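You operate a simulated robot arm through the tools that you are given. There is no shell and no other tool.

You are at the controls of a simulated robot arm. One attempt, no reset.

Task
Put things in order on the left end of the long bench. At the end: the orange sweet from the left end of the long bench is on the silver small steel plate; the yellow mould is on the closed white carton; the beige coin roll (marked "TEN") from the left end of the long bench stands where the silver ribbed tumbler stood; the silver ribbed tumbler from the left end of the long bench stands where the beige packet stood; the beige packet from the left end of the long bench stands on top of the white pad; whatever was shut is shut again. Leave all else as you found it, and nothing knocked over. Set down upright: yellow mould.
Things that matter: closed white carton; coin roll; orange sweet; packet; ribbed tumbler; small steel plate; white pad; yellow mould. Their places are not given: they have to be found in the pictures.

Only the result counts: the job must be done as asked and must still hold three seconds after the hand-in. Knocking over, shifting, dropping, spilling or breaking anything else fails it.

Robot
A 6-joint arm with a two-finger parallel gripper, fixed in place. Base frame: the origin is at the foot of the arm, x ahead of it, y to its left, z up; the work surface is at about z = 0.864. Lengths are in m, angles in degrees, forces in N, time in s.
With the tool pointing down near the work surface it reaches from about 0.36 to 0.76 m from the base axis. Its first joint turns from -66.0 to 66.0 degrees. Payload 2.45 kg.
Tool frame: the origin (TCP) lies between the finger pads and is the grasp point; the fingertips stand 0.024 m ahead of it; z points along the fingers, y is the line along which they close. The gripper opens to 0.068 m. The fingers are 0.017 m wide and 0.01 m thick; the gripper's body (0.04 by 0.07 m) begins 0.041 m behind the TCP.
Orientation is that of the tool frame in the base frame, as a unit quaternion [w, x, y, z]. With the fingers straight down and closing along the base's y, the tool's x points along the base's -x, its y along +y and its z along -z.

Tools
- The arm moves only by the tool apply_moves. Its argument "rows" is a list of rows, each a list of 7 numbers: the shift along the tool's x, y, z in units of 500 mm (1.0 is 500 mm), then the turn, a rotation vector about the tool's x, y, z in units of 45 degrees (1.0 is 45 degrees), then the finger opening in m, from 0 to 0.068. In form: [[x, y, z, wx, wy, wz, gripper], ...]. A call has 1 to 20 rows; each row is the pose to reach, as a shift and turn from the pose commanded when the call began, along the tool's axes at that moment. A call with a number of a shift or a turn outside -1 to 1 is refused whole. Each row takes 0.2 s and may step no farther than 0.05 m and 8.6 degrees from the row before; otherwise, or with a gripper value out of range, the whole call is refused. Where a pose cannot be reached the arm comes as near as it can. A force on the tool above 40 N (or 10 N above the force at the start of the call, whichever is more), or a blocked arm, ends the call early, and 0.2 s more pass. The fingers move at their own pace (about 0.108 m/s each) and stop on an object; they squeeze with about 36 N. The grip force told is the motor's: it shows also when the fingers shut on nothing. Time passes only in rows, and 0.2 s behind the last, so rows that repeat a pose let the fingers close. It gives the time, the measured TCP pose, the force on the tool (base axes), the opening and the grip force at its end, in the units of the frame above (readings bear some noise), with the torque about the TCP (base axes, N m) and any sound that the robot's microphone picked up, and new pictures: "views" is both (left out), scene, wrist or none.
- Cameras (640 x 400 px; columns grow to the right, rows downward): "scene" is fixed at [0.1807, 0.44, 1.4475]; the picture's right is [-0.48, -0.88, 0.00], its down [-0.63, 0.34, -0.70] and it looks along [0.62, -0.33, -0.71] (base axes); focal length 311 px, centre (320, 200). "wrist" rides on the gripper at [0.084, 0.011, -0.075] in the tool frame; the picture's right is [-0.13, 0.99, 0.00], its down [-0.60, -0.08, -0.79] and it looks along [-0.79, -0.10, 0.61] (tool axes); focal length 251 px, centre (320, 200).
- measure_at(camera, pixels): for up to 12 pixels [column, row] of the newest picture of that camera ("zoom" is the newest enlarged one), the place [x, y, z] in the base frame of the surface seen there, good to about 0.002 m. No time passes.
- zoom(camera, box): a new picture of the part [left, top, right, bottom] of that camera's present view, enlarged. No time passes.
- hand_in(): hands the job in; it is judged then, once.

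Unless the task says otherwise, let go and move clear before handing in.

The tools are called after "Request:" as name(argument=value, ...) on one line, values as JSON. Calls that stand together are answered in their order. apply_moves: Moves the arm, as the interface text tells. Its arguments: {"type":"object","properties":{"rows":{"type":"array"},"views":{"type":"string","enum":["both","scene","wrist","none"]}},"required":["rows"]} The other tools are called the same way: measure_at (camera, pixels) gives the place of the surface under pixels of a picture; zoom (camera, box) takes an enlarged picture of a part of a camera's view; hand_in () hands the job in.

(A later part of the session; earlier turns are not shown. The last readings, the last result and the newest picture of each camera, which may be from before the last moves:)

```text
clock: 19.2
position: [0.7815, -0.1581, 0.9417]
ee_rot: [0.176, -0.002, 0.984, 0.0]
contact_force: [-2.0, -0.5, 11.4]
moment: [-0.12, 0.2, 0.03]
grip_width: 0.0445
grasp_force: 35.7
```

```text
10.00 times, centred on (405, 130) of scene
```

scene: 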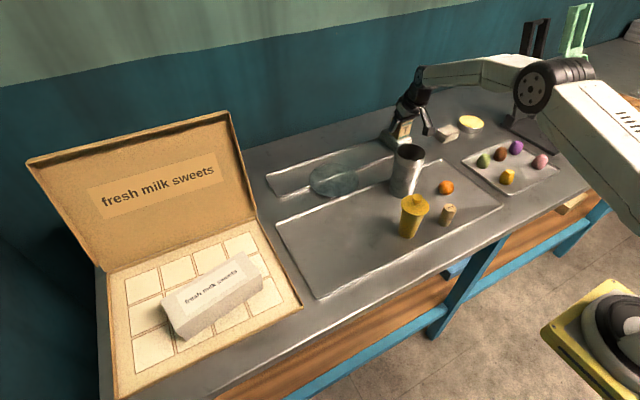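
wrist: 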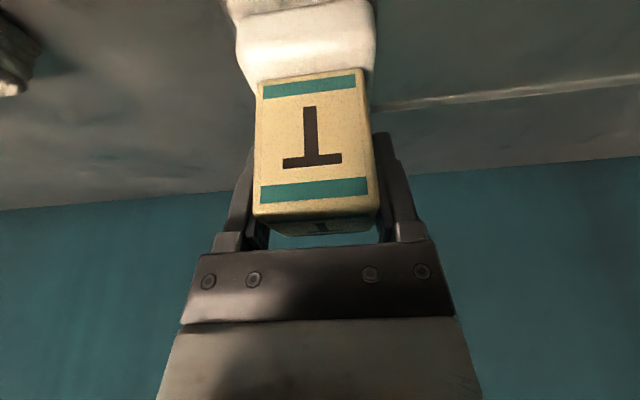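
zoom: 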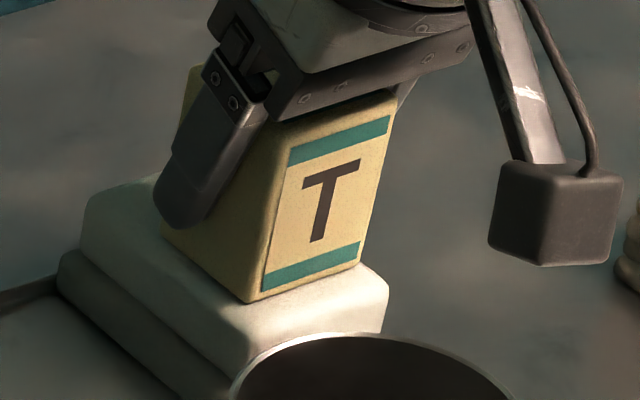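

Contact is firm (11 N) and the packet is flat on the pad. I'll ease off 1 mm, open, and back out along the fingers.

Request:
apply_moves(rows=[[-0.0007, 0, -0.0019, 0, 0, 0, 0.03], [-0.0007, 0, -0.0019, 0, 0, 0, 0.066], [-0.0007, 0, -0.0019, 0, 0, 0, 0.066], [-0.0007, 0, -0.04, 0, 0, 0, 0.066], [-0.0007, 0, -0.1, 0, 0, 0, 0.066], [-0.0007, 0, -0.18, 0, 0, 0, 0.066], [-0.0007, 0, -0.26, 0, 0, 0, 0.066]])

Request:
zoom(camera="scene", box=[370, 90, 450, 150])

```text
clock: 20.8
position: [0.7351, -0.1568, 1.0645]
ee_rot: [0.174, 0.0, 0.985, 0.0]
contact_force: [-0.2, -0.3, -0.2]
moment: [0.0, 0.02, -0.01]
grip_width: 0.0658
grasp_force: 0.1
```

scene: 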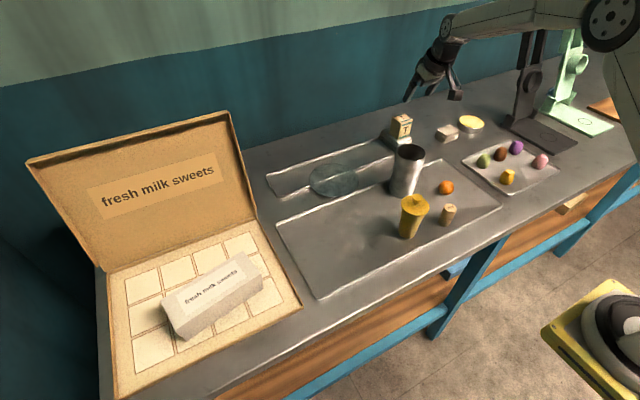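
wrist: 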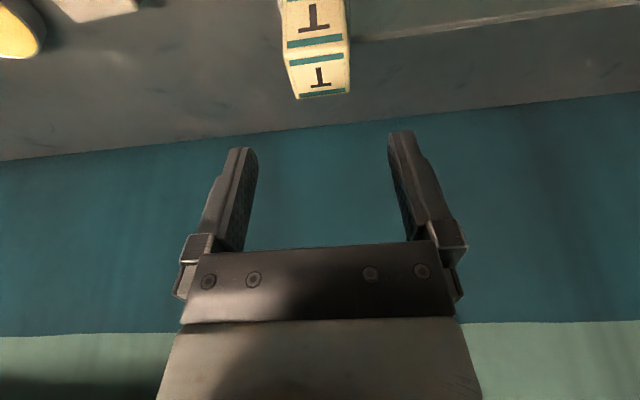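

```text
6.67 times, centred on (410, 120) of scene
```

zoom: 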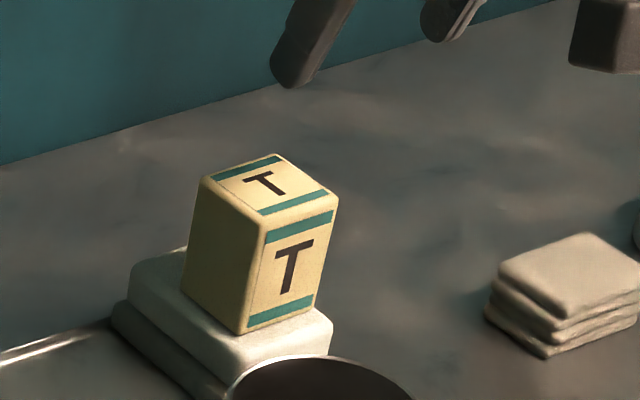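

The packet stands squarely on the white pad. Next is the tumbler, so I'll measure its rim more precisely.

Request:
zoom(camera="scene", box=[380, 135, 436, 205])

Request:
measure_at(camera="zoom", pixels=[[330, 149], [260, 110], [400, 115], [410, 95], [242, 95], [380, 135], [290, 140], [325, 60], [270, 60], [390, 75], [270, 358], [330, 340]])

```text
5.71 times, centred on (408, 170) of scene
```

zoom: 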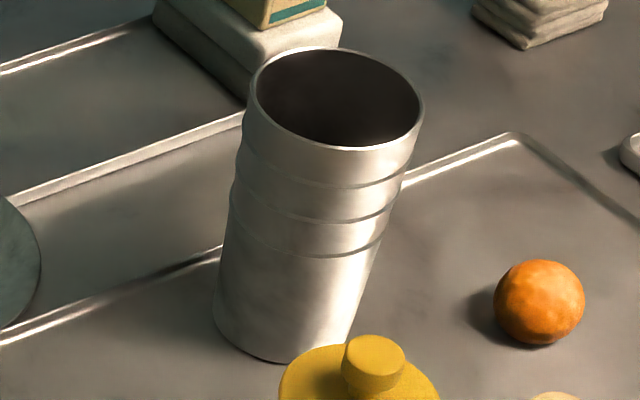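

```text
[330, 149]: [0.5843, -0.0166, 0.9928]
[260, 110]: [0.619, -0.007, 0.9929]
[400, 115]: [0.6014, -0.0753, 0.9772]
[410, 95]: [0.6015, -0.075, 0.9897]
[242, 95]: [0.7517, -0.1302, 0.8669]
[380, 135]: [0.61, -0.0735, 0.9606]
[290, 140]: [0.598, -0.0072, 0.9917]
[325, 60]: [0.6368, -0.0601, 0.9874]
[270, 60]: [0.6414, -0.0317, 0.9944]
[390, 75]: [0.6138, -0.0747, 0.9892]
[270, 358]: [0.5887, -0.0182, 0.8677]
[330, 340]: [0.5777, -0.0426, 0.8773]
```

The rim fits a circle centred at (0.6075,−0.0405) with radius about 0.035, top z 0.993, and the base radius is about 0.030. I'll bring the tool back to vertical above the −y wall of the tumbler, with the opening narrowed.

Request:
apply_moves(rows=[[0.061, 0.0413, -0.0206, 0, 0.111, 0, 0.05], [0.122, 0.0826, -0.0412, 0, 0.222, 0, 0.036], [0.183, 0.124, -0.0618, 0, 0.333, 0, 0.036], [0.2438, 0.1652, -0.0824, 0, 0.444, 0, 0.036], [0.2438, 0.1652, -0.0824, 0, 0.444, 0, 0.036]])

Request:
zoom(camera="scene", box=[350, 90, 480, 190])

```text
clock: 22.0
position: [0.6072, -0.0752, 1.0603]
ee_rot: [0.0, 0.0, 1.0, 0.0]
contact_force: [0.3, -0.5, 0.4]
moment: [0.01, -0.03, 0.0]
grip_width: 0.0357
grasp_force: 0.0
```

scene: 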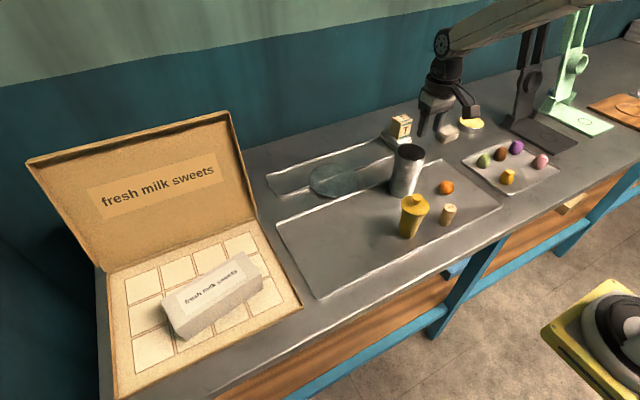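
wrist: 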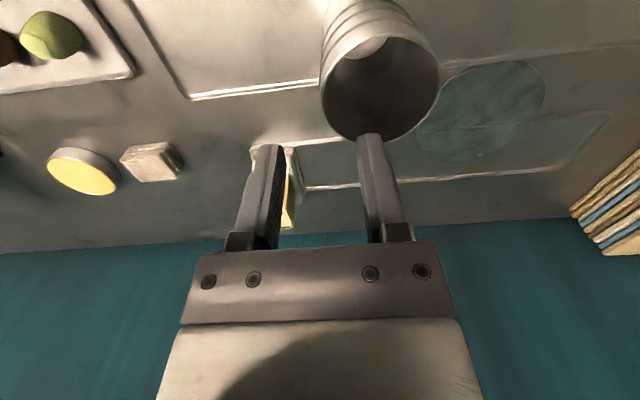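

```text
4.00 times, centred on (415, 140) of scene
```

zoom: 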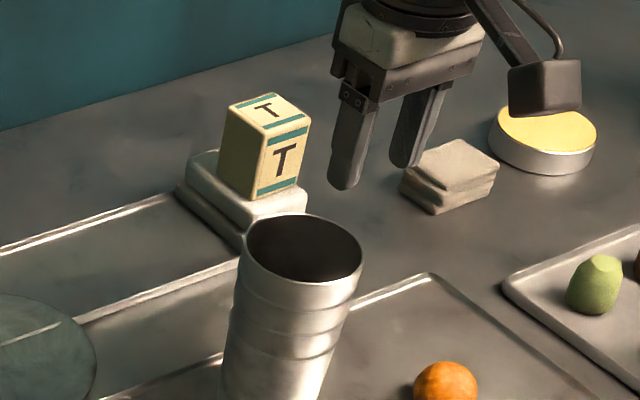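

The tumbler's opening is visible at (380,85) in the wrist view. I'll check that it's hollow and empty.

Request:
zoom(camera="wrist", box=[290, 0, 470, 150])

Request:
measure_at(camera="wrist", pixels=[[380, 38], [325, 85], [438, 85], [350, 130], [408, 132], [380, 90], [370, 60], [345, 45], [420, 45], [380, 120]])

```text
2.67 times, centred on (380, 75) of wrist
```

zoom: 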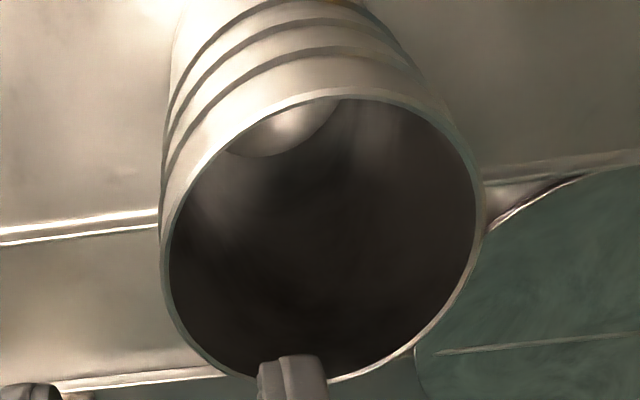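

```text
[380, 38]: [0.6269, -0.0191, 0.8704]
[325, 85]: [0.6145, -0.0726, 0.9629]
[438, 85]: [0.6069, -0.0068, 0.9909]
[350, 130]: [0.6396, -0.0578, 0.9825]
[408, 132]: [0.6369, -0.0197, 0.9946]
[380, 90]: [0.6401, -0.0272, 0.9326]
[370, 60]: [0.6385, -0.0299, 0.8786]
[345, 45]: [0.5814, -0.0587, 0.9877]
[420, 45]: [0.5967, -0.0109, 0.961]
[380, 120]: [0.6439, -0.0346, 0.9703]
```

The tumbler is hollow and empty, with the floor at z 0.870 and the −y wall at y≈−0.0755. I'll descend over that wall with about 2.3° of tilt to match the taper.

Request:
apply_moves(rows=[[0, 0, 0.04, -0.05, 0, 0, 0.036], [0, 0, 0.08, -0.05, 0, 0, 0.036], [0, 0, 0.11, -0.05, 0, 0, 0.036], [0, 0, 0.13, -0.05, 0, 0, 0.036], [0, 0, 0.146, -0.05, 0, 0, 0.036], [0, 0, 0.146, -0.05, 0, 0, 0.036]])

Request:
zoom(camera="scene", box=[350, 90, 480, 190])

```text
clock: 23.4
position: [0.6078, -0.0752, 0.9865]
ee_rot: [-0.001, -0.001, 1.0, 0.021]
contact_force: [0.3, 0.1, -0.1]
moment: [0.01, -0.03, 0.0]
grip_width: 0.0364
grasp_force: 0.0
```

scene: 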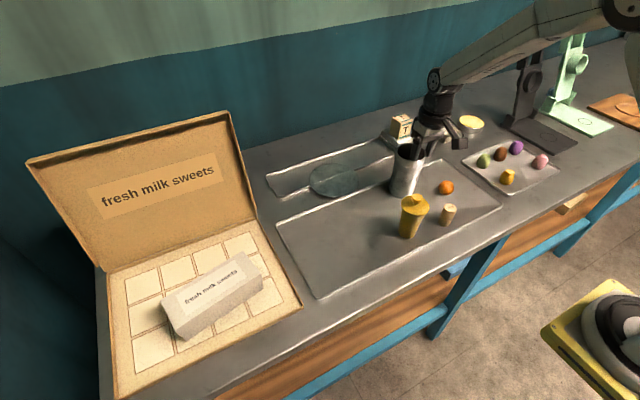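
wrist: 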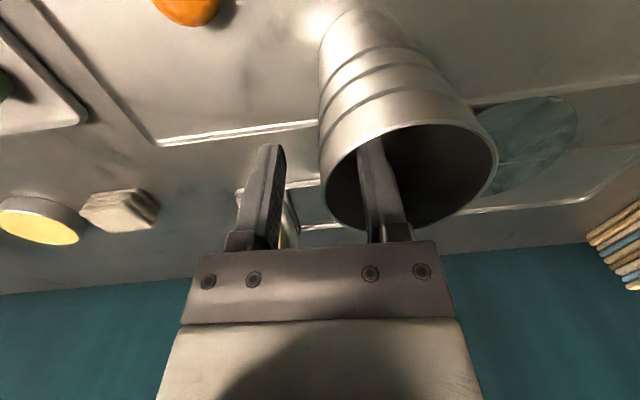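

```text
4.00 times, centred on (415, 140) of scene
```

zoom: 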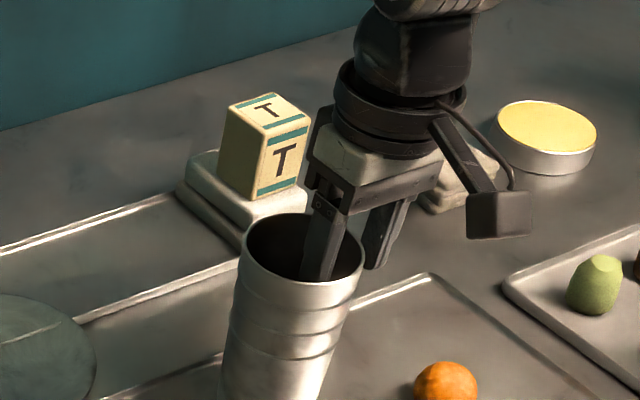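

One finger is inside, one outside, and there's no contact. I'll close on the wall and lift 1.5 cm.

Request:
apply_moves(rows=[[0, 0, 0, 0, 0, 0, 0.0], [0, 0, 0, 0, 0, 0, 0.0], [0, 0, 0, 0, 0, 0, 0.0], [0, 0, 0, 0, 0, 0, 0.0]], views="none")

Request:
apply_moves(rows=[[0, 0, -0.01, 0, 0, 0, 0.0], [0, 0, -0.03, 0, 0, 0, 0.0], [0, 0, -0.03, 0, 0, 0, 0.0]])

Request:
zoom(camera="scene", box=[350, 100, 480, 200])

```text
clock: 24.4
position: [0.6084, -0.0753, 0.9858]
ee_rot: [-0.001, -0.001, 1.0, 0.019]
contact_force: [0.6, -0.6, 0.2]
moment: [-0.07, 0.03, 0.01]
grip_width: 0.0061
grasp_force: 28.4
```

```text
clock: 25.2
position: [0.6079, -0.0771, 1.0013]
ee_rot: [0.0, 0.001, 1.0, 0.02]
contact_force: [0.1, -0.6, -1.5]
moment: [-0.03, 0.01, 0.0]
grip_width: 0.0058
grasp_force: 28.0
```

scene: 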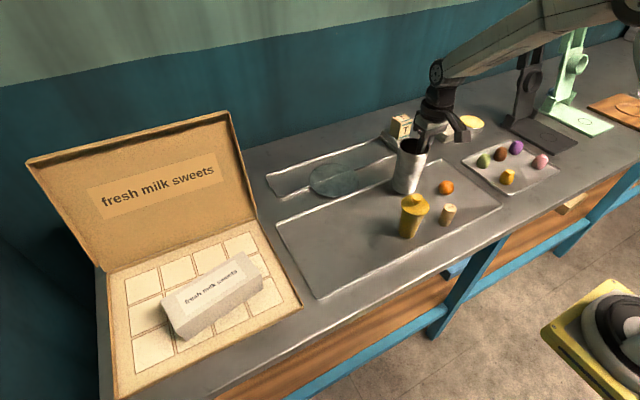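
wrist: 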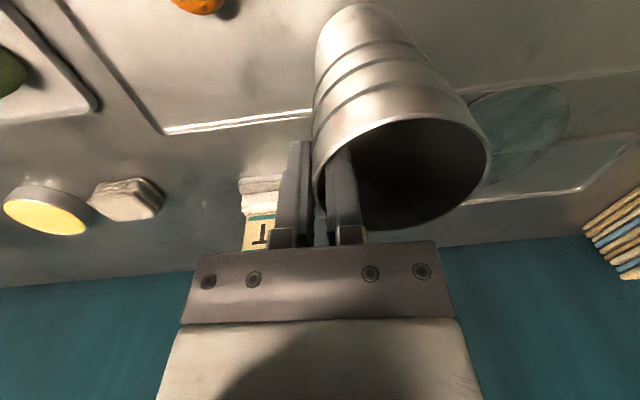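

```text
4.00 times, centred on (415, 150) of scene
```

zoom: 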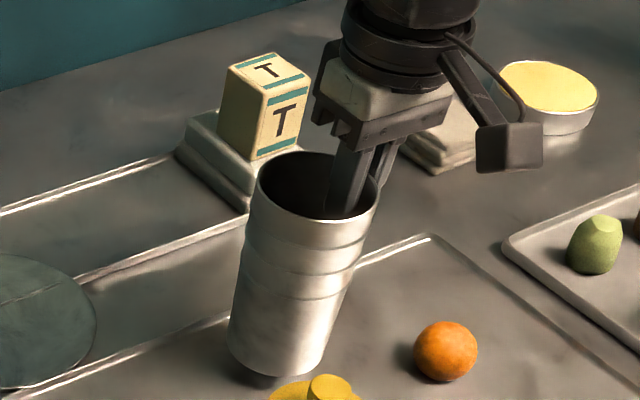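

The tumbler lifted cleanly by its wall. I'll carry it to above the packet's old spot, with its centre going to (0.569,0.219).

Request:
apply_moves(rows=[[0, 0.0018, -0.045, 0, 0, 0, 0.0], [0, 0.0036, -0.09, 0, 0, 0, 0.0], [0.0129, 0.0906, -0.095, 0, 0, 0, 0.0], [0.0258, 0.1774, -0.0998, 0, 0, 0, 0.0], [0.0387, 0.2644, -0.1048, 0, 0, 0, 0.0], [0.0516, 0.3514, -0.1098, 0, 0, 0, 0.0], [0.0645, 0.4382, -0.1146, 0, 0, 0, 0.0], [0.0774, 0.5252, -0.1196, 0, 0, 0, 0.0], [0.0774, 0.5252, -0.1196, 0, 0, 0, 0.0]])

Request:
zoom(camera="scene", box=[260, 140, 400, 250])

```text
clock: 27.2
position: [0.5672, 0.1837, 1.075]
ee_rot: [0.001, 0.0, 1.0, 0.02]
contact_force: [0.6, -1.0, -1.1]
moment: [-0.02, -0.02, -0.01]
grip_width: 0.0059
grasp_force: 28.6
```

scene: 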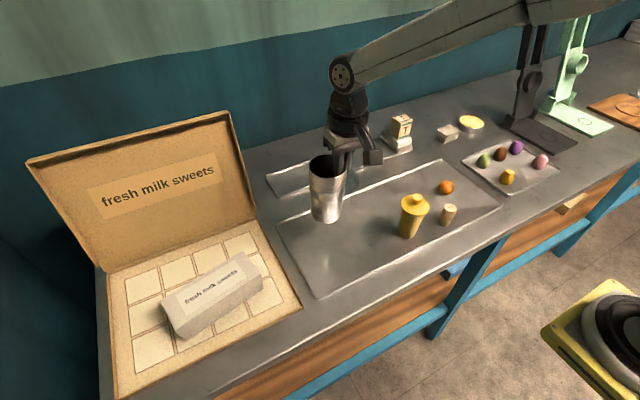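
wrist: 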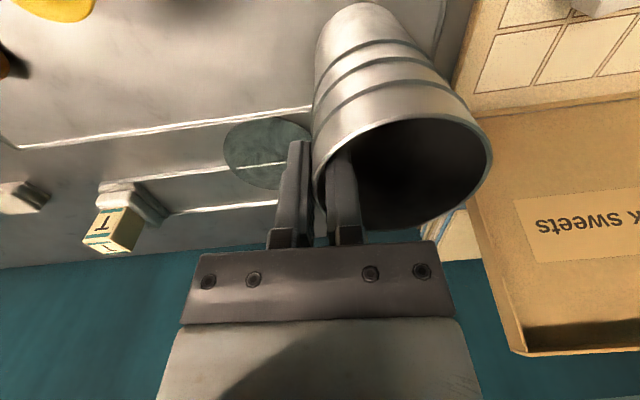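

```text
3.64 times, centred on (330, 195) of scene
```

zoom: 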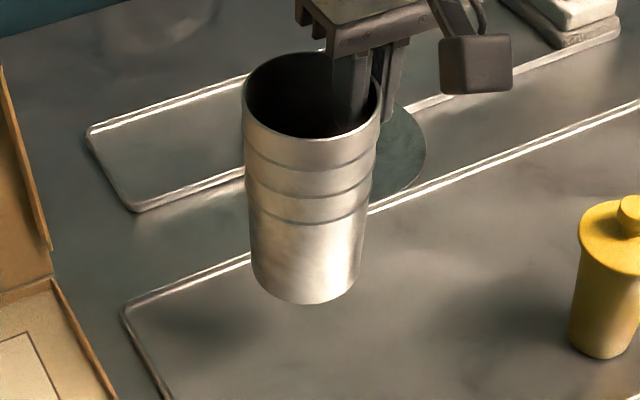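

The tumbler hangs upright. I'll measure its rim and base to confirm the centre before lowering.

Request:
measure_at(camera="zoom", pixels=[[247, 95], [290, 136], [320, 136], [375, 110], [250, 85], [270, 62], [305, 303], [255, 270], [357, 275], [280, 295], [335, 298], [300, 250]])

```text
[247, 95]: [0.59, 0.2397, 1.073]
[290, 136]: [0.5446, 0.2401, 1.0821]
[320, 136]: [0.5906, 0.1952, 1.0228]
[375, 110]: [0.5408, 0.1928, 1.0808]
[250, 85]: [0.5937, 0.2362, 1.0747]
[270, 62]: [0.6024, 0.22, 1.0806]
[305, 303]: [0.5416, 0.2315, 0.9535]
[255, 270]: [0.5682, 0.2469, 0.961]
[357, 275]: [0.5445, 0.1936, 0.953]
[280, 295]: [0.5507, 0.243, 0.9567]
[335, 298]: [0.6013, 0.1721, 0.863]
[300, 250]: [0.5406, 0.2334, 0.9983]
```

The tumbler centre is at about (0.568,0.217) and upright. I'll lower it to just above the surface, then down to contact.

Request:
apply_moves(rows=[[0, -0.0032, 0.08, 0, 0, 0, 0.0], [0, -0.0048, 0.12, 0, 0, 0, 0.0], [0, -0.006, 0.15, 0, 0, 0, 0.0], [0, -0.0066, 0.164, 0, 0, 0, 0.0], [0, -0.0067, 0.168, 0, 0, 0, 0.0], [0, -0.0068, 0.17, 0, 0, 0, 0.0]], views="scene")

```text
clock: 28.6
position: [0.5692, 0.1837, 0.9863]
ee_rot: [0.0, 0.0, 1.0, 0.02]
contact_force: [-0.2, 0.9, -1.7]
moment: [-0.03, -0.01, 0.03]
grip_width: 0.0059
grasp_force: 28.9
```

scene: 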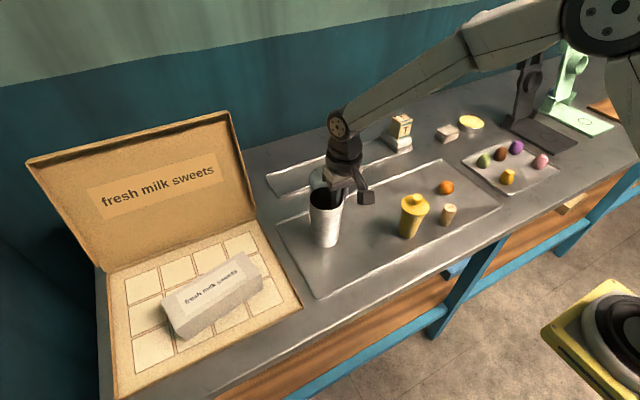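

No contact force yet (−1.7 N is just the weight). I'll lower 1–3 mm more to find contact.

Request:
apply_moves(rows=[[0, 0, 0.002, 0, 0, 0, 0.0], [0, 0, 0.004, 0, 0, 0, 0.0]], views="none")

```text
clock: 29.2
position: [0.5686, 0.1846, 0.9862]
ee_rot: [0.002, 0.0, 1.0, 0.02]
contact_force: [-2.5, -2.3, 18.2]
moment: [-0.21, 0.62, 0.03]
grip_width: 0.0058
grasp_force: 28.9
```

Contact at 18 N, so it's down. I'll ease up 1.5 mm, open, and rise straight out.

Request:
apply_moves(rows=[[0, 0, -0.003, 0, 0, 0, 0.0], [0, 0, -0.003, 0, 0, 0, 0.03], [0, 0, -0.003, 0, 0, 0, 0.034], [0, 0, -0.04, 0, 0, 0, 0.034], [0, 0, -0.1, 0, 0, 0, 0.034], [0, 0, -0.18, 0, 0, 0, 0.034], [0, 0, -0.24, 0, 0, 0, 0.034]])

Request:
zoom(camera="scene", box=[280, 170, 400, 260])

```text
clock: 30.8
position: [0.5697, 0.1785, 1.1059]
ee_rot: [0.0, 0.0, 1.0, 0.019]
contact_force: [0.0, 0.3, -1.0]
moment: [-0.03, 0.02, 0.02]
grip_width: 0.0342
grasp_force: 0.1
```

scene: 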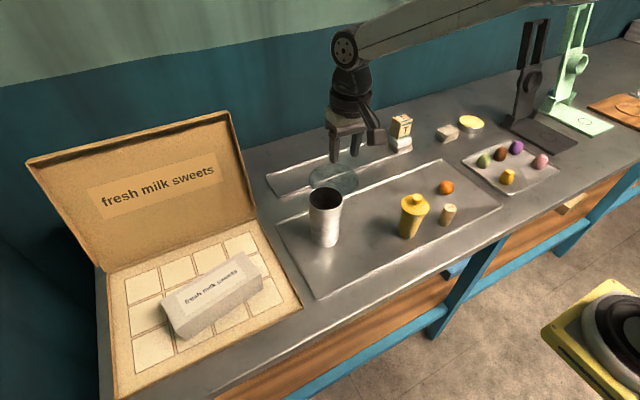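
wrist: 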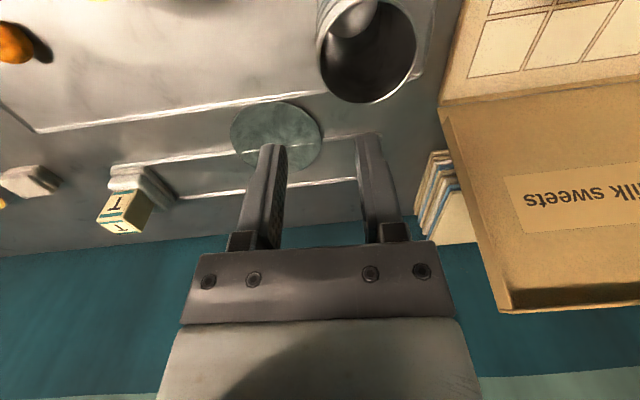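

```text
4.44 times, centred on (340, 215) of scene
```

zoom: 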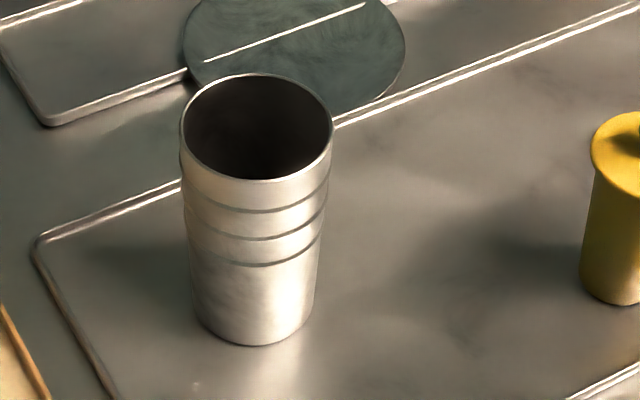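

The tumbler stands at the packet's old spot. Now I'll refine the coin roll and sweet positions.

Request:
zoom(camera="scene", box=[430, 175, 470, 230])

Request:
measure_at(camera="zoom", pixels=[[282, 225], [325, 267], [366, 245], [320, 209], [323, 238], [287, 378], [235, 345], [295, 40], [237, 95], [350, 95], [293, 146], [293, 95]])

```text
7.27 times, centred on (450, 202) of scene
```

zoom: 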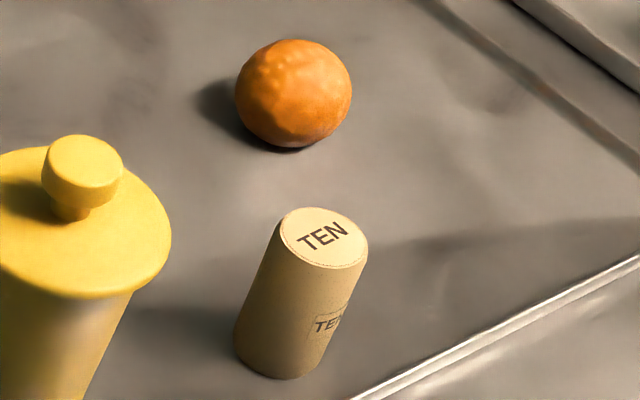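

```text
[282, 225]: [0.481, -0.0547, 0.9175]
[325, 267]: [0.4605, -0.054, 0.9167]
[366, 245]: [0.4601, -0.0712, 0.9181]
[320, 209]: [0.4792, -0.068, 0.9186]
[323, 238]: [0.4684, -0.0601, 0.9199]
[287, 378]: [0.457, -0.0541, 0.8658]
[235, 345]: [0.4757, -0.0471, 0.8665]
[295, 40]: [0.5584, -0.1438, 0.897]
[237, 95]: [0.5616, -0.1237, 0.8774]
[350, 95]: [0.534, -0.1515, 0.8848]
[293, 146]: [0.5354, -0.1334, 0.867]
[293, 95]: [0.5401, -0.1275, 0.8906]
```

The roll centre is about (0.470,−0.061) and the sweet about (0.549,−0.138). I'll move above the roll with the tool vertical again.

Request:
apply_moves(rows=[[0.0329, -0.08, -0.0032, 0.01, 0, 0, 0.04], [0.0658, -0.16, -0.0064, 0.02, 0, 0, 0.05], [0.0988, -0.24, -0.0096, 0.03, 0, 0, 0.05], [0.1317, -0.32, -0.0128, 0.04, 0, 0, 0.05], [0.1646, -0.4, -0.016, 0.05, 0, 0, 0.05], [0.1976, -0.48, -0.0192, 0.05, 0, 0, 0.05], [0.1976, -0.4834, 0.0658, 0.05, 0, 0, 0.05], [0.1976, -0.4868, 0.1508, 0.05, 0, 0, 0.05], [0.1976, -0.4868, 0.1508, 0.05, 0, 0, 0.05]])

Request:
zoom(camera="scene", box=[390, 150, 490, 240])

```text
clock: 32.8
position: [0.4713, -0.0589, 1.0214]
ee_rot: [0.0, 0.001, 1.0, 0.0]
contact_force: [-0.1, -0.1, 0.3]
moment: [0.04, -0.02, 0.0]
grip_width: 0.05
grasp_force: 0.1
```

scene: 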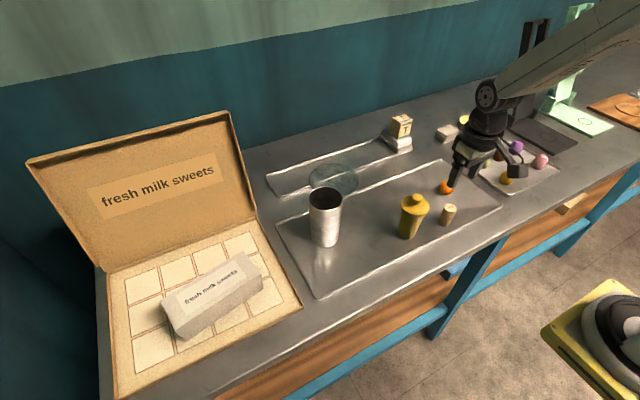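
wrist: 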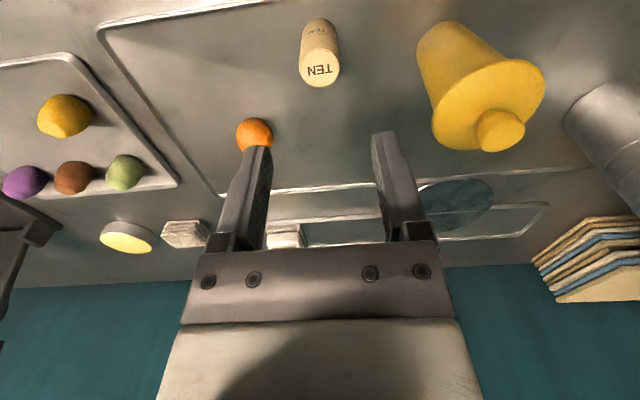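

```text
4.44 times, centred on (440, 195) of scene
```

zoom: 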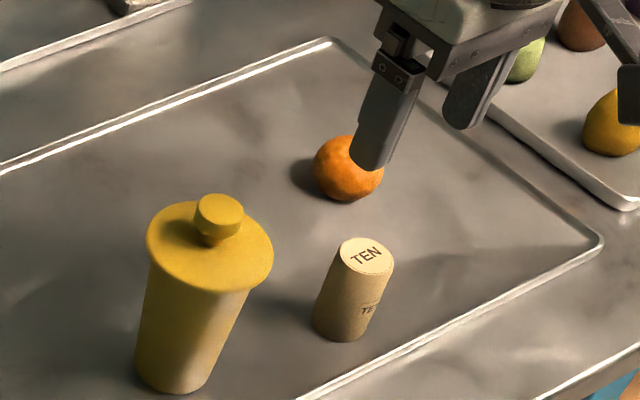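

I'll check the roll, sweet and mould positions from the wrist camera.

Request:
measure_at(camera="wrist", pixels=[[320, 70], [302, 70], [338, 68], [320, 86], [320, 52], [255, 132], [240, 130], [255, 120], [500, 130], [437, 120], [540, 75], [480, 148]])

```text
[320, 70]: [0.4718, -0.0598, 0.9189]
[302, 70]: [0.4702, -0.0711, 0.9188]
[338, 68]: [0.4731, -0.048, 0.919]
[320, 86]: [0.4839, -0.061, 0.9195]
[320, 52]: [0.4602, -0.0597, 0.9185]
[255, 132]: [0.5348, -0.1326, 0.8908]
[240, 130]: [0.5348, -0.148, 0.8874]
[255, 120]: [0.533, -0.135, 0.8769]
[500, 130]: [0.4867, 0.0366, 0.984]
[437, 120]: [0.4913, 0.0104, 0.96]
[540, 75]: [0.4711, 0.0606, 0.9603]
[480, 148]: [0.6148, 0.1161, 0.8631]
```

The roll centre is confirmed at about (0.472,−0.060). I'll descend to z 0.898 and grip it.

Request:
apply_moves(rows=[[-0.002, 0.002, 0.08, 0, 0, 0, 0.05], [-0.002, 0.002, 0.16, 0, 0, 0, 0.05], [-0.002, 0.002, 0.22, 0, 0, 0, 0.05], [-0.002, 0.002, 0.244, 0, 0, 0, 0.05], [-0.002, 0.002, 0.244, 0, 0, 0, 0.05], [-0.002, 0.002, 0.244, 0, 0, 0, 0.01], [-0.002, 0.002, 0.244, 0, 0, 0, 0.01], [-0.002, 0.002, 0.244, 0, 0, 0, 0.01], [-0.002, 0.002, 0.22, 0, 0, 0, 0.01], [-0.002, 0.002, 0.16, 0, 0, 0, 0.01], [-0.002, 0.002, 0.1, 0, 0, 0, 0.01], [-0.002, 0.002, 0.1, 0, 0, 0, 0.01]])

Request:
zoom(camera="scene", box=[400, 130, 500, 230])

```text
clock: 35.4
position: [0.4705, -0.0611, 0.9698]
ee_rot: [-0.001, 0.0, 1.0, 0.0]
contact_force: [0.7, -0.4, -1.0]
moment: [0.03, -0.02, 0.04]
grip_width: 0.0286
grasp_force: 35.8
```

scene: 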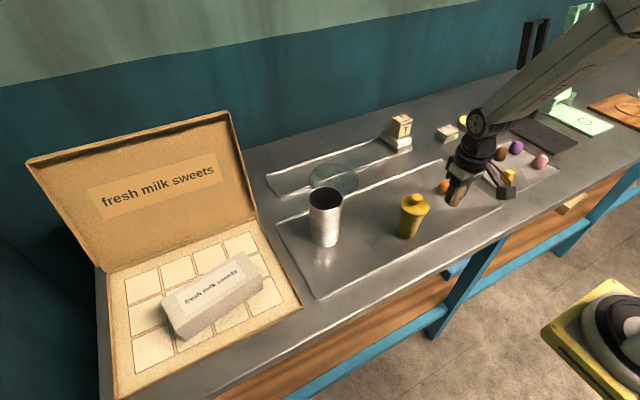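
wrist: 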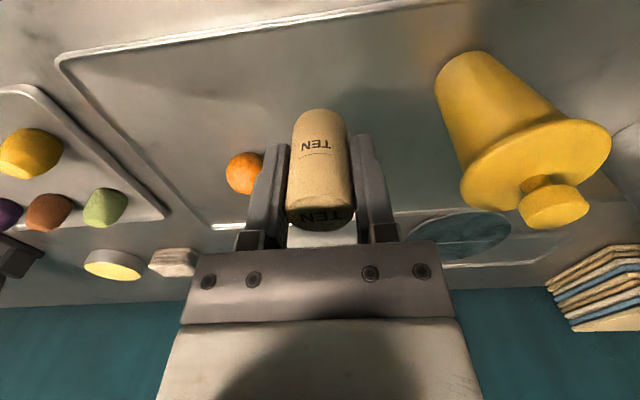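

```text
4.00 times, centred on (450, 180) of scene
```

zoom: 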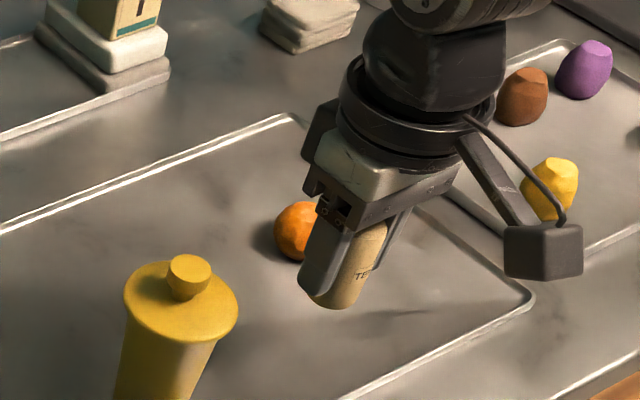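

The roll is held (opening 0.0286). I'll carry it to the tumbler's old centre (0.6075,−0.0405) and lower it to just above the surface.

Request:
apply_moves(rows=[[-0.091, 0.013, -0.01, 0, 0, 0, 0.01], [-0.182, 0.026, -0.01, 0, 0, 0, 0.01], [-0.273, 0.039, -0.01, 0, 0, 0, 0.01], [-0.273, 0.039, 0.05, 0, 0, 0, 0.01], [-0.273, 0.039, 0.11, 0, 0, 0, 0.01], [-0.273, 0.039, 0.136, 0, 0, 0, 0.01], [-0.273, 0.039, 0.14, 0, 0, 0, 0.01]])

Request:
zoom(camera="scene", box=[360, 130, 460, 210])

```text
clock: 37.0
position: [0.6075, -0.0408, 0.9016]
ee_rot: [0.002, 0.0, 1.0, 0.0]
contact_force: [-5.9, -2.1, 15.4]
moment: [-0.06, 0.28, 0.06]
grip_width: 0.0282
grasp_force: 35.9
```

scene: 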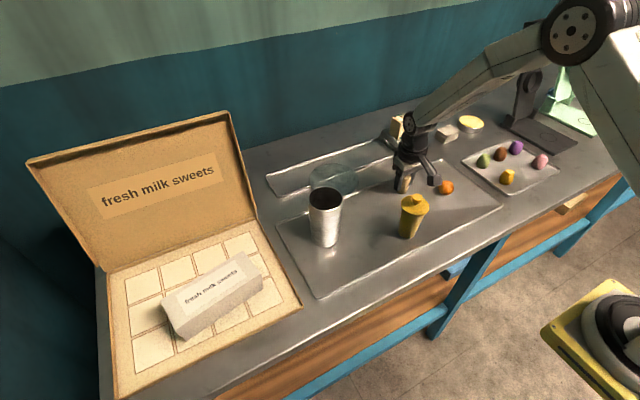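
wrist: 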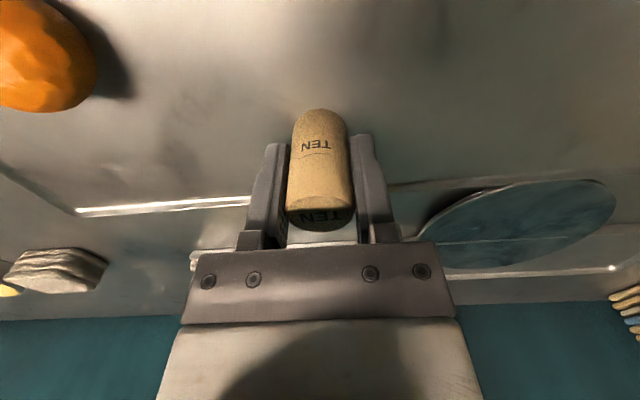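

```text
5.00 times, centred on (410, 170) of scene
```

zoom: 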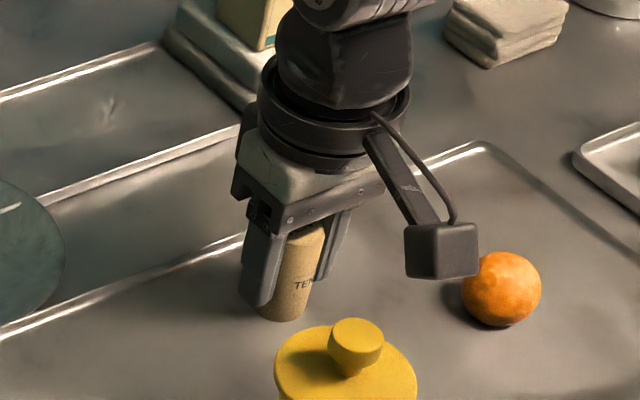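

Contact at 15 N, so the roll is on the surface. I'll ease up 1 mm, open, and rise.

Request:
apply_moves(rows=[[0, 0, -0.002, 0, 0, 0, 0.01], [0, 0, -0.002, 0, 0, 0, 0.05], [0, 0, -0.002, 0, 0, 0, 0.05], [0, 0, -0.04, 0, 0, 0, 0.05], [0, 0, -0.12, 0, 0, 0, 0.05], [0, 0, -0.2, 0, 0, 0, 0.05], [0, 0, -0.2, 0, 0, 0, 0.05]])

Request:
zoom(camera="scene", box=[370, 140, 470, 220])

```text
clock: 38.6
position: [0.6061, -0.0381, 1.0011]
ee_rot: [0.0, 0.0, 1.0, 0.0]
contact_force: [-0.8, -0.7, 0.0]
moment: [-0.01, 0.01, -0.02]
grip_width: 0.0502
grasp_force: 0.1
```

scene: 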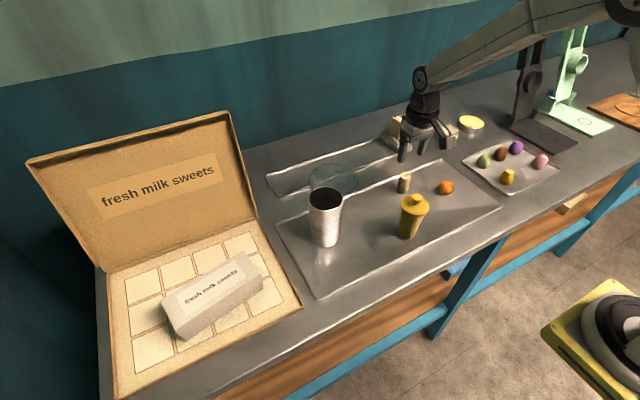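
wrist: 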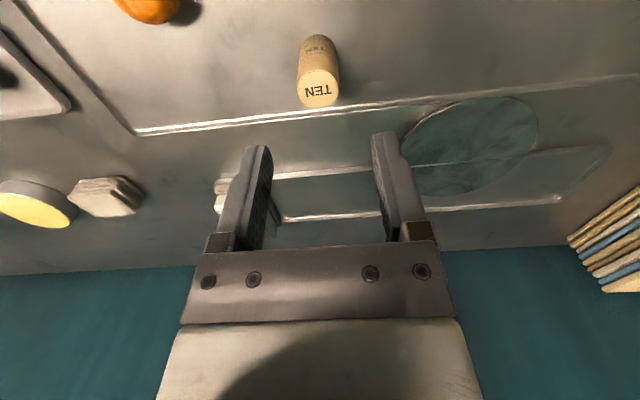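

```text
5.00 times, centred on (420, 180) of scene
```

zoom: 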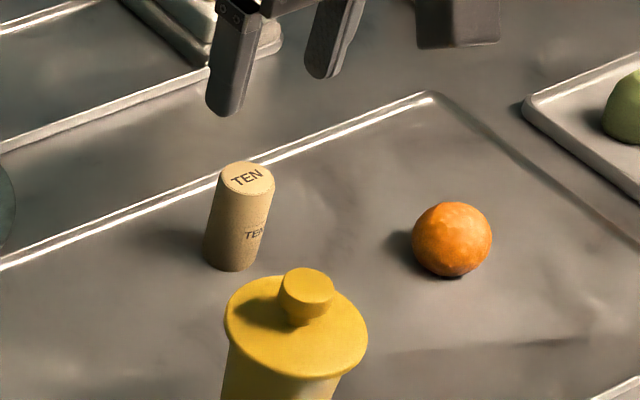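

The roll stands at the tumbler's old spot. Next is the sweet, centred at about (0.549,−0.1385,0.8815) with radius 0.0185. I'll move above it and look.

Request:
apply_moves(rows=[[0.039, -0.065, 0, 0, 0, 0, 0.06], [0.078, -0.13, 0, 0, 0, 0, 0.06], [0.117, -0.196, 0, 0, 0, 0, 0.06], [0.117, -0.196, 0.08, 0, 0, 0, 0.06], [0.117, -0.196, 0.14, 0, 0, 0, 0.06], [0.117, -0.196, 0.14, 0, 0, 0, 0.06]])

Request:
zoom(camera="scene", box=[400, 140, 500, 220])

```text
clock: 40.0
position: [0.5498, -0.1377, 0.9297]
ee_rot: [0.0, 0.0, 1.0, 0.0]
contact_force: [0.4, 0.2, -0.2]
moment: [-0.01, 0.04, 0.0]
grip_width: 0.0601
grasp_force: 0.2
```

scene: 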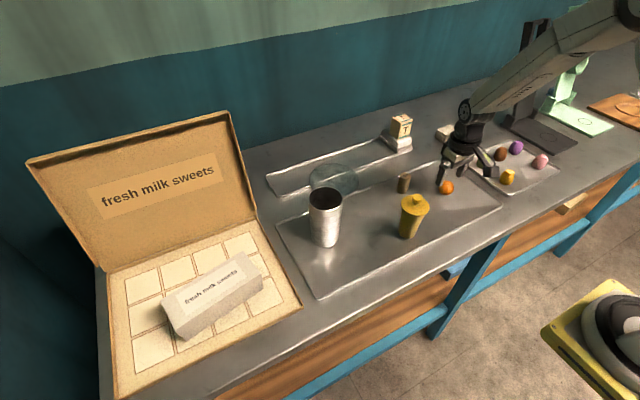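
wrist: 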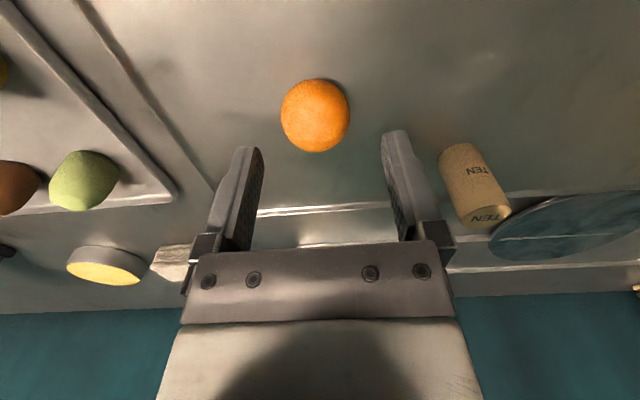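

```text
5.00 times, centred on (450, 180) of scene
```

zoom: 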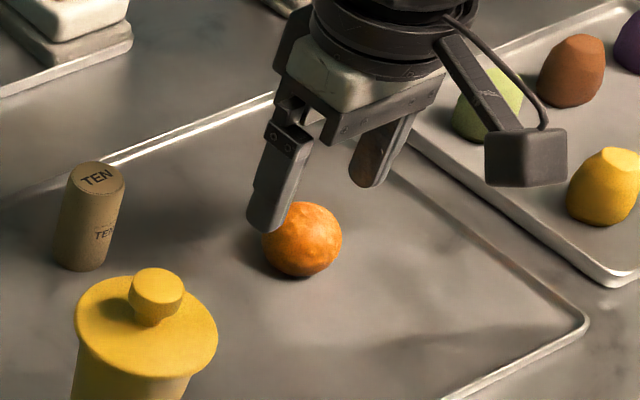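

The sweet is centred between the fingers at (315,115) in the wrist view. I'll check its extents, then descend.

Request:
measure_at(camera="wrist", pixels=[[315, 148], [284, 115], [347, 113], [315, 84], [315, 115], [315, 135]])

```text
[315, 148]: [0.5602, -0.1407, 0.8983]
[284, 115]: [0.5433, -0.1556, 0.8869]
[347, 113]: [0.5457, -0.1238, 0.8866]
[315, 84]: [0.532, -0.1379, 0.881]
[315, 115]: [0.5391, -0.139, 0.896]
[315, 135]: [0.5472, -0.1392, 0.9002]
```

The centre is about (0.549,−0.1395). I'll descend to TCP z 0.893, close, and lift.

Request:
apply_moves(rows=[[0, -0.002, 0.04, 0, 0, 0, 0.06], [0, -0.002, 0.074, 0, 0, 0, 0.06], [0, -0.002, 0.074, 0, 0, 0, 0.06], [0, -0.002, 0.074, 0, 0, 0, 0.02], [0, -0.002, 0.074, 0, 0, 0, 0.02], [0, -0.002, 0.074, 0, 0, 0, 0.02], [0, -0.002, 0.04, 0, 0, 0, 0.02], [0, -0.002, -0.04, 0, 0, 0, 0.02], [0, -0.002, -0.12, 0, 0, 0, 0.02], [0, -0.002, -0.12, 0, 0, 0, 0.02]])

Request:
zoom(camera="scene", box=[400, 100, 520, 200])

Request:
zoom(camera="scene", box=[290, 140, 390, 220])

```text
clock: 42.2
position: [0.5478, -0.1387, 0.9897]
ee_rot: [0.0, 0.001, 1.0, 0.0]
contact_force: [-0.1, 0.0, -0.1]
moment: [0.02, 0.0, -0.03]
grip_width: 0.0367
grasp_force: 35.8
```

scene: 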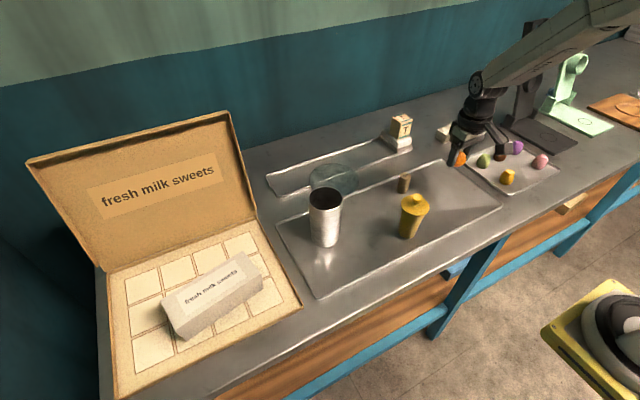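
wrist: 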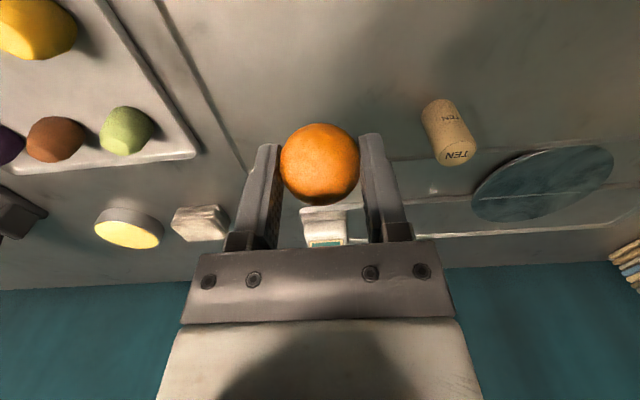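

```text
4.00 times, centred on (460, 150) of scene
```

zoom: 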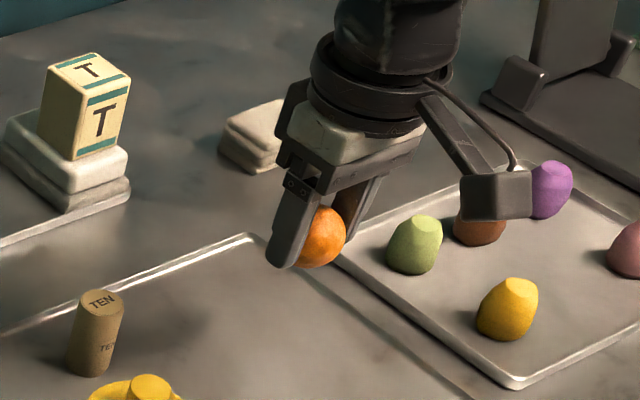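

```text
5.00 times, centred on (340, 180) of scene
```

zoom: 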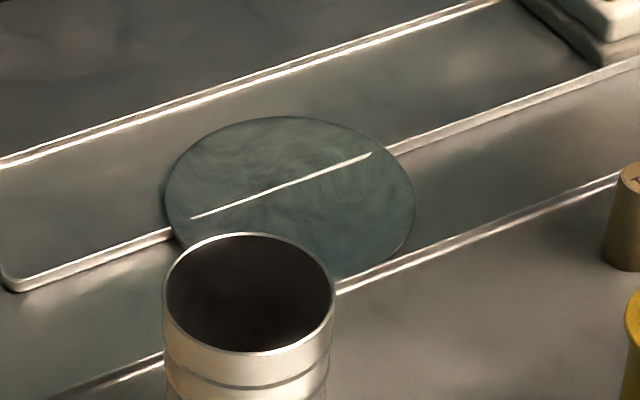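

The sweet is held. Before placing I'll measure the disc's profile and extent.

Request:
measure_at(camera="zoom", pixels=[[172, 195], [408, 200], [290, 121], [375, 260], [290, 200], [290, 185], [240, 170], [350, 220], [330, 140], [200, 160], [285, 160], [390, 170]])

Request:
measure_at(camera="scene", pixels=[[519, 140], [464, 164], [509, 196], [560, 168], [490, 175], [530, 165], [267, 176], [274, 195], [360, 165], [364, 148], [330, 280], [440, 162]])

```text
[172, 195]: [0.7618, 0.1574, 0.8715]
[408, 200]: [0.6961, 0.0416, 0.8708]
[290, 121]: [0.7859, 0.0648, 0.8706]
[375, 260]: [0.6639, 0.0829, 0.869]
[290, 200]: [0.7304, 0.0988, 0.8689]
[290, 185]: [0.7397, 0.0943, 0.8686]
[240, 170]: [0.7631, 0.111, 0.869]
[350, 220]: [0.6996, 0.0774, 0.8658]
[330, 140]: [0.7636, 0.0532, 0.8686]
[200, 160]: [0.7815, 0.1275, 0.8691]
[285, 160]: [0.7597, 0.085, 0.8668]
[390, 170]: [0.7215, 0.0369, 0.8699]
```

```text
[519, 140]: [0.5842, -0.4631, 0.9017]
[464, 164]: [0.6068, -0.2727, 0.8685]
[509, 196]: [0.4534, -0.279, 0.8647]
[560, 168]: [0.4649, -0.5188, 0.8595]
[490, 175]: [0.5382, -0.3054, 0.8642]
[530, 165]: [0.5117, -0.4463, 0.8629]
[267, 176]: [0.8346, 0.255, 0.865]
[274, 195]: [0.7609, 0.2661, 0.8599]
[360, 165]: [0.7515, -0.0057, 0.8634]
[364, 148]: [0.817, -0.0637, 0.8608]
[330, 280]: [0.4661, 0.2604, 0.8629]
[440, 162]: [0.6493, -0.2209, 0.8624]
```

The disc is centred at about (0.729,0.097) with radius 0.066 and surface z about 0.868. I'll carry the sweet over it and hover, also looking for an orange reflection that would confirm polished steel.

Request:
apply_moves(rows=[[-0.0563, 0.0788, -0.01, 0, 0, 0, 0.02], [-0.1127, 0.1577, -0.01, 0, 0, 0, 0.02], [-0.169, 0.2365, -0.01, 0, 0, 0, 0.02], [-0.2253, 0.3153, -0.01, 0, 0, 0, 0.02], [-0.2817, 0.3942, -0.01, 0, 0, 0, 0.02], [-0.338, 0.473, -0.01, 0, 0, 0, 0.02], [-0.338, 0.473, 0.05, 0, 0, 0, 0.02], [-0.338, 0.473, 0.11, 0, 0, 0, 0.02], [-0.338, 0.473, 0.11, 0, 0, 0, 0.02]])

Request:
zoom(camera="scene", box=[290, 120, 390, 210])

Request:
zoom(camera="wrist", box=[200, 60, 440, 240])

```text
clock: 44.2
position: [0.7204, 0.0976, 0.9358]
ee_rot: [0.001, 0.0, 1.0, 0.0]
contact_force: [0.1, 0.5, -1.3]
moment: [0.01, 0.02, -0.02]
grip_width: 0.0365
grasp_force: 35.8
```

scene: 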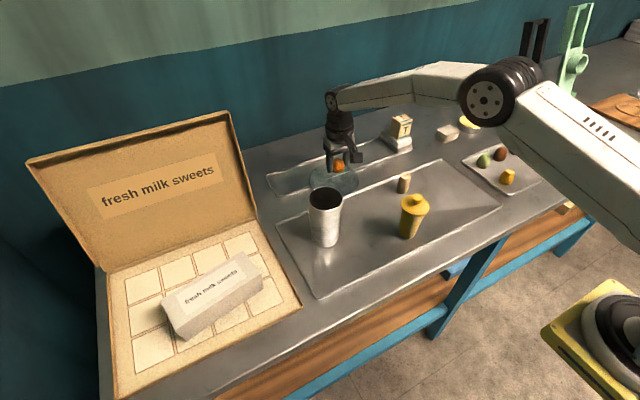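
wrist: 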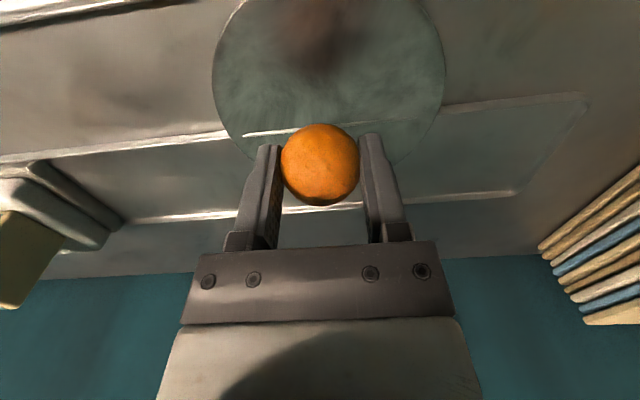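

```text
4.44 times, centred on (340, 165) of scene
```

zoom: 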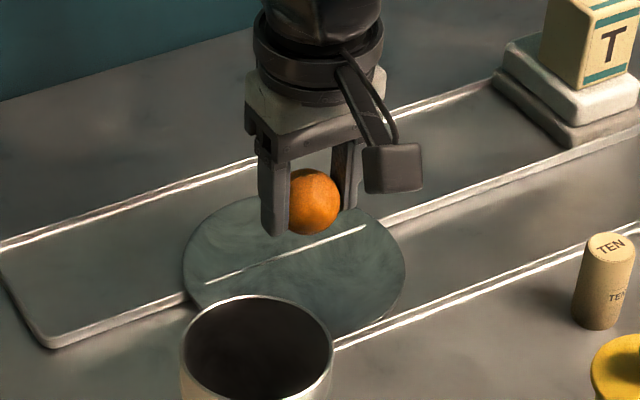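

```text
2.22 times, centred on (320, 150) of wrist
```

zoom: 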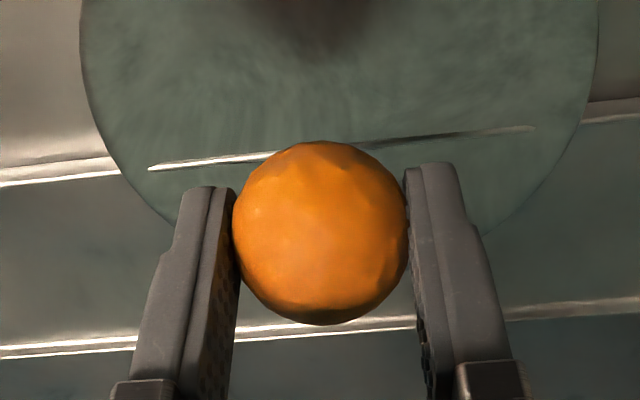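

A blurred reddish reflection of the sweet shows on the disc at (320,30) in the wrist view, so it is polished steel: the small steel plate. I'll lower the sweet to its surface.

Request:
apply_moves(rows=[[0, 0, 0.04, 0, 0, 0, 0.02], [0, 0, 0.064, 0, 0, 0, 0.02], [0, 0, 0.07, 0, 0, 0, 0.02], [0, 0, 0.07, 0, 0, 0, 0.02]])

Request:
zoom(camera="scene", box=[290, 130, 390, 210])

```text
clock: 45.2
position: [0.7193, 0.0962, 0.9002]
ee_rot: [0.0, -0.001, 1.0, 0.0]
contact_force: [0.3, 0.3, -0.2]
moment: [0.03, 0.03, 0.04]
grip_width: 0.0362
grasp_force: 35.5
```

scene: 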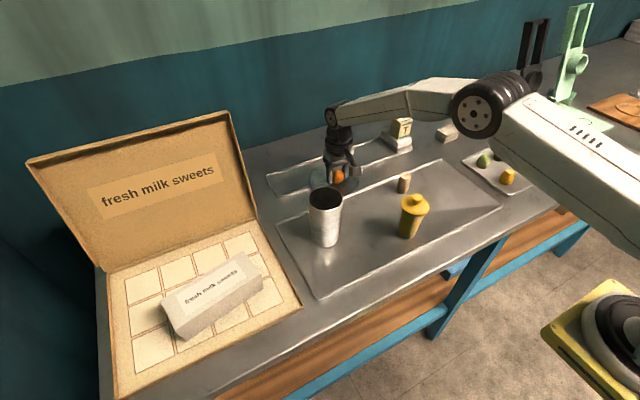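
wrist: 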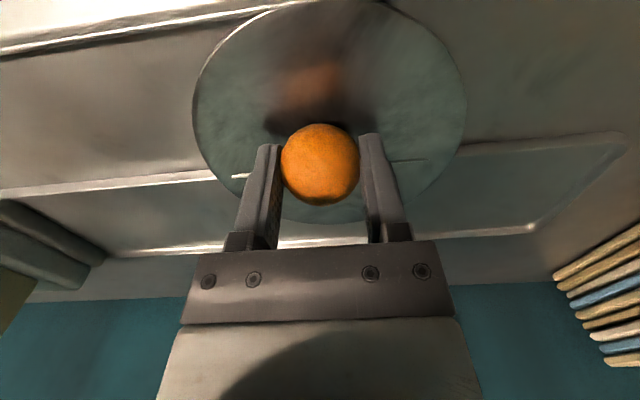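

```text
5.00 times, centred on (340, 170) of scene
```

zoom: 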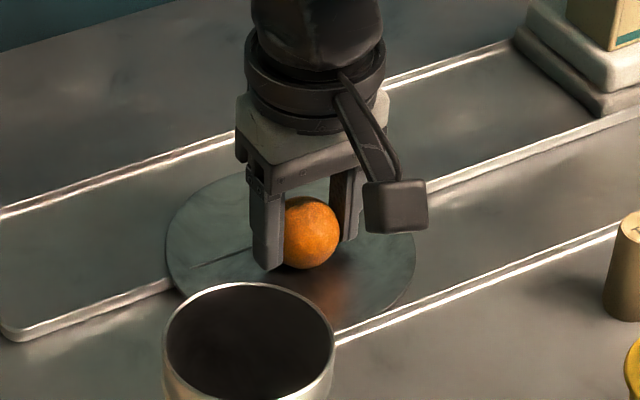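

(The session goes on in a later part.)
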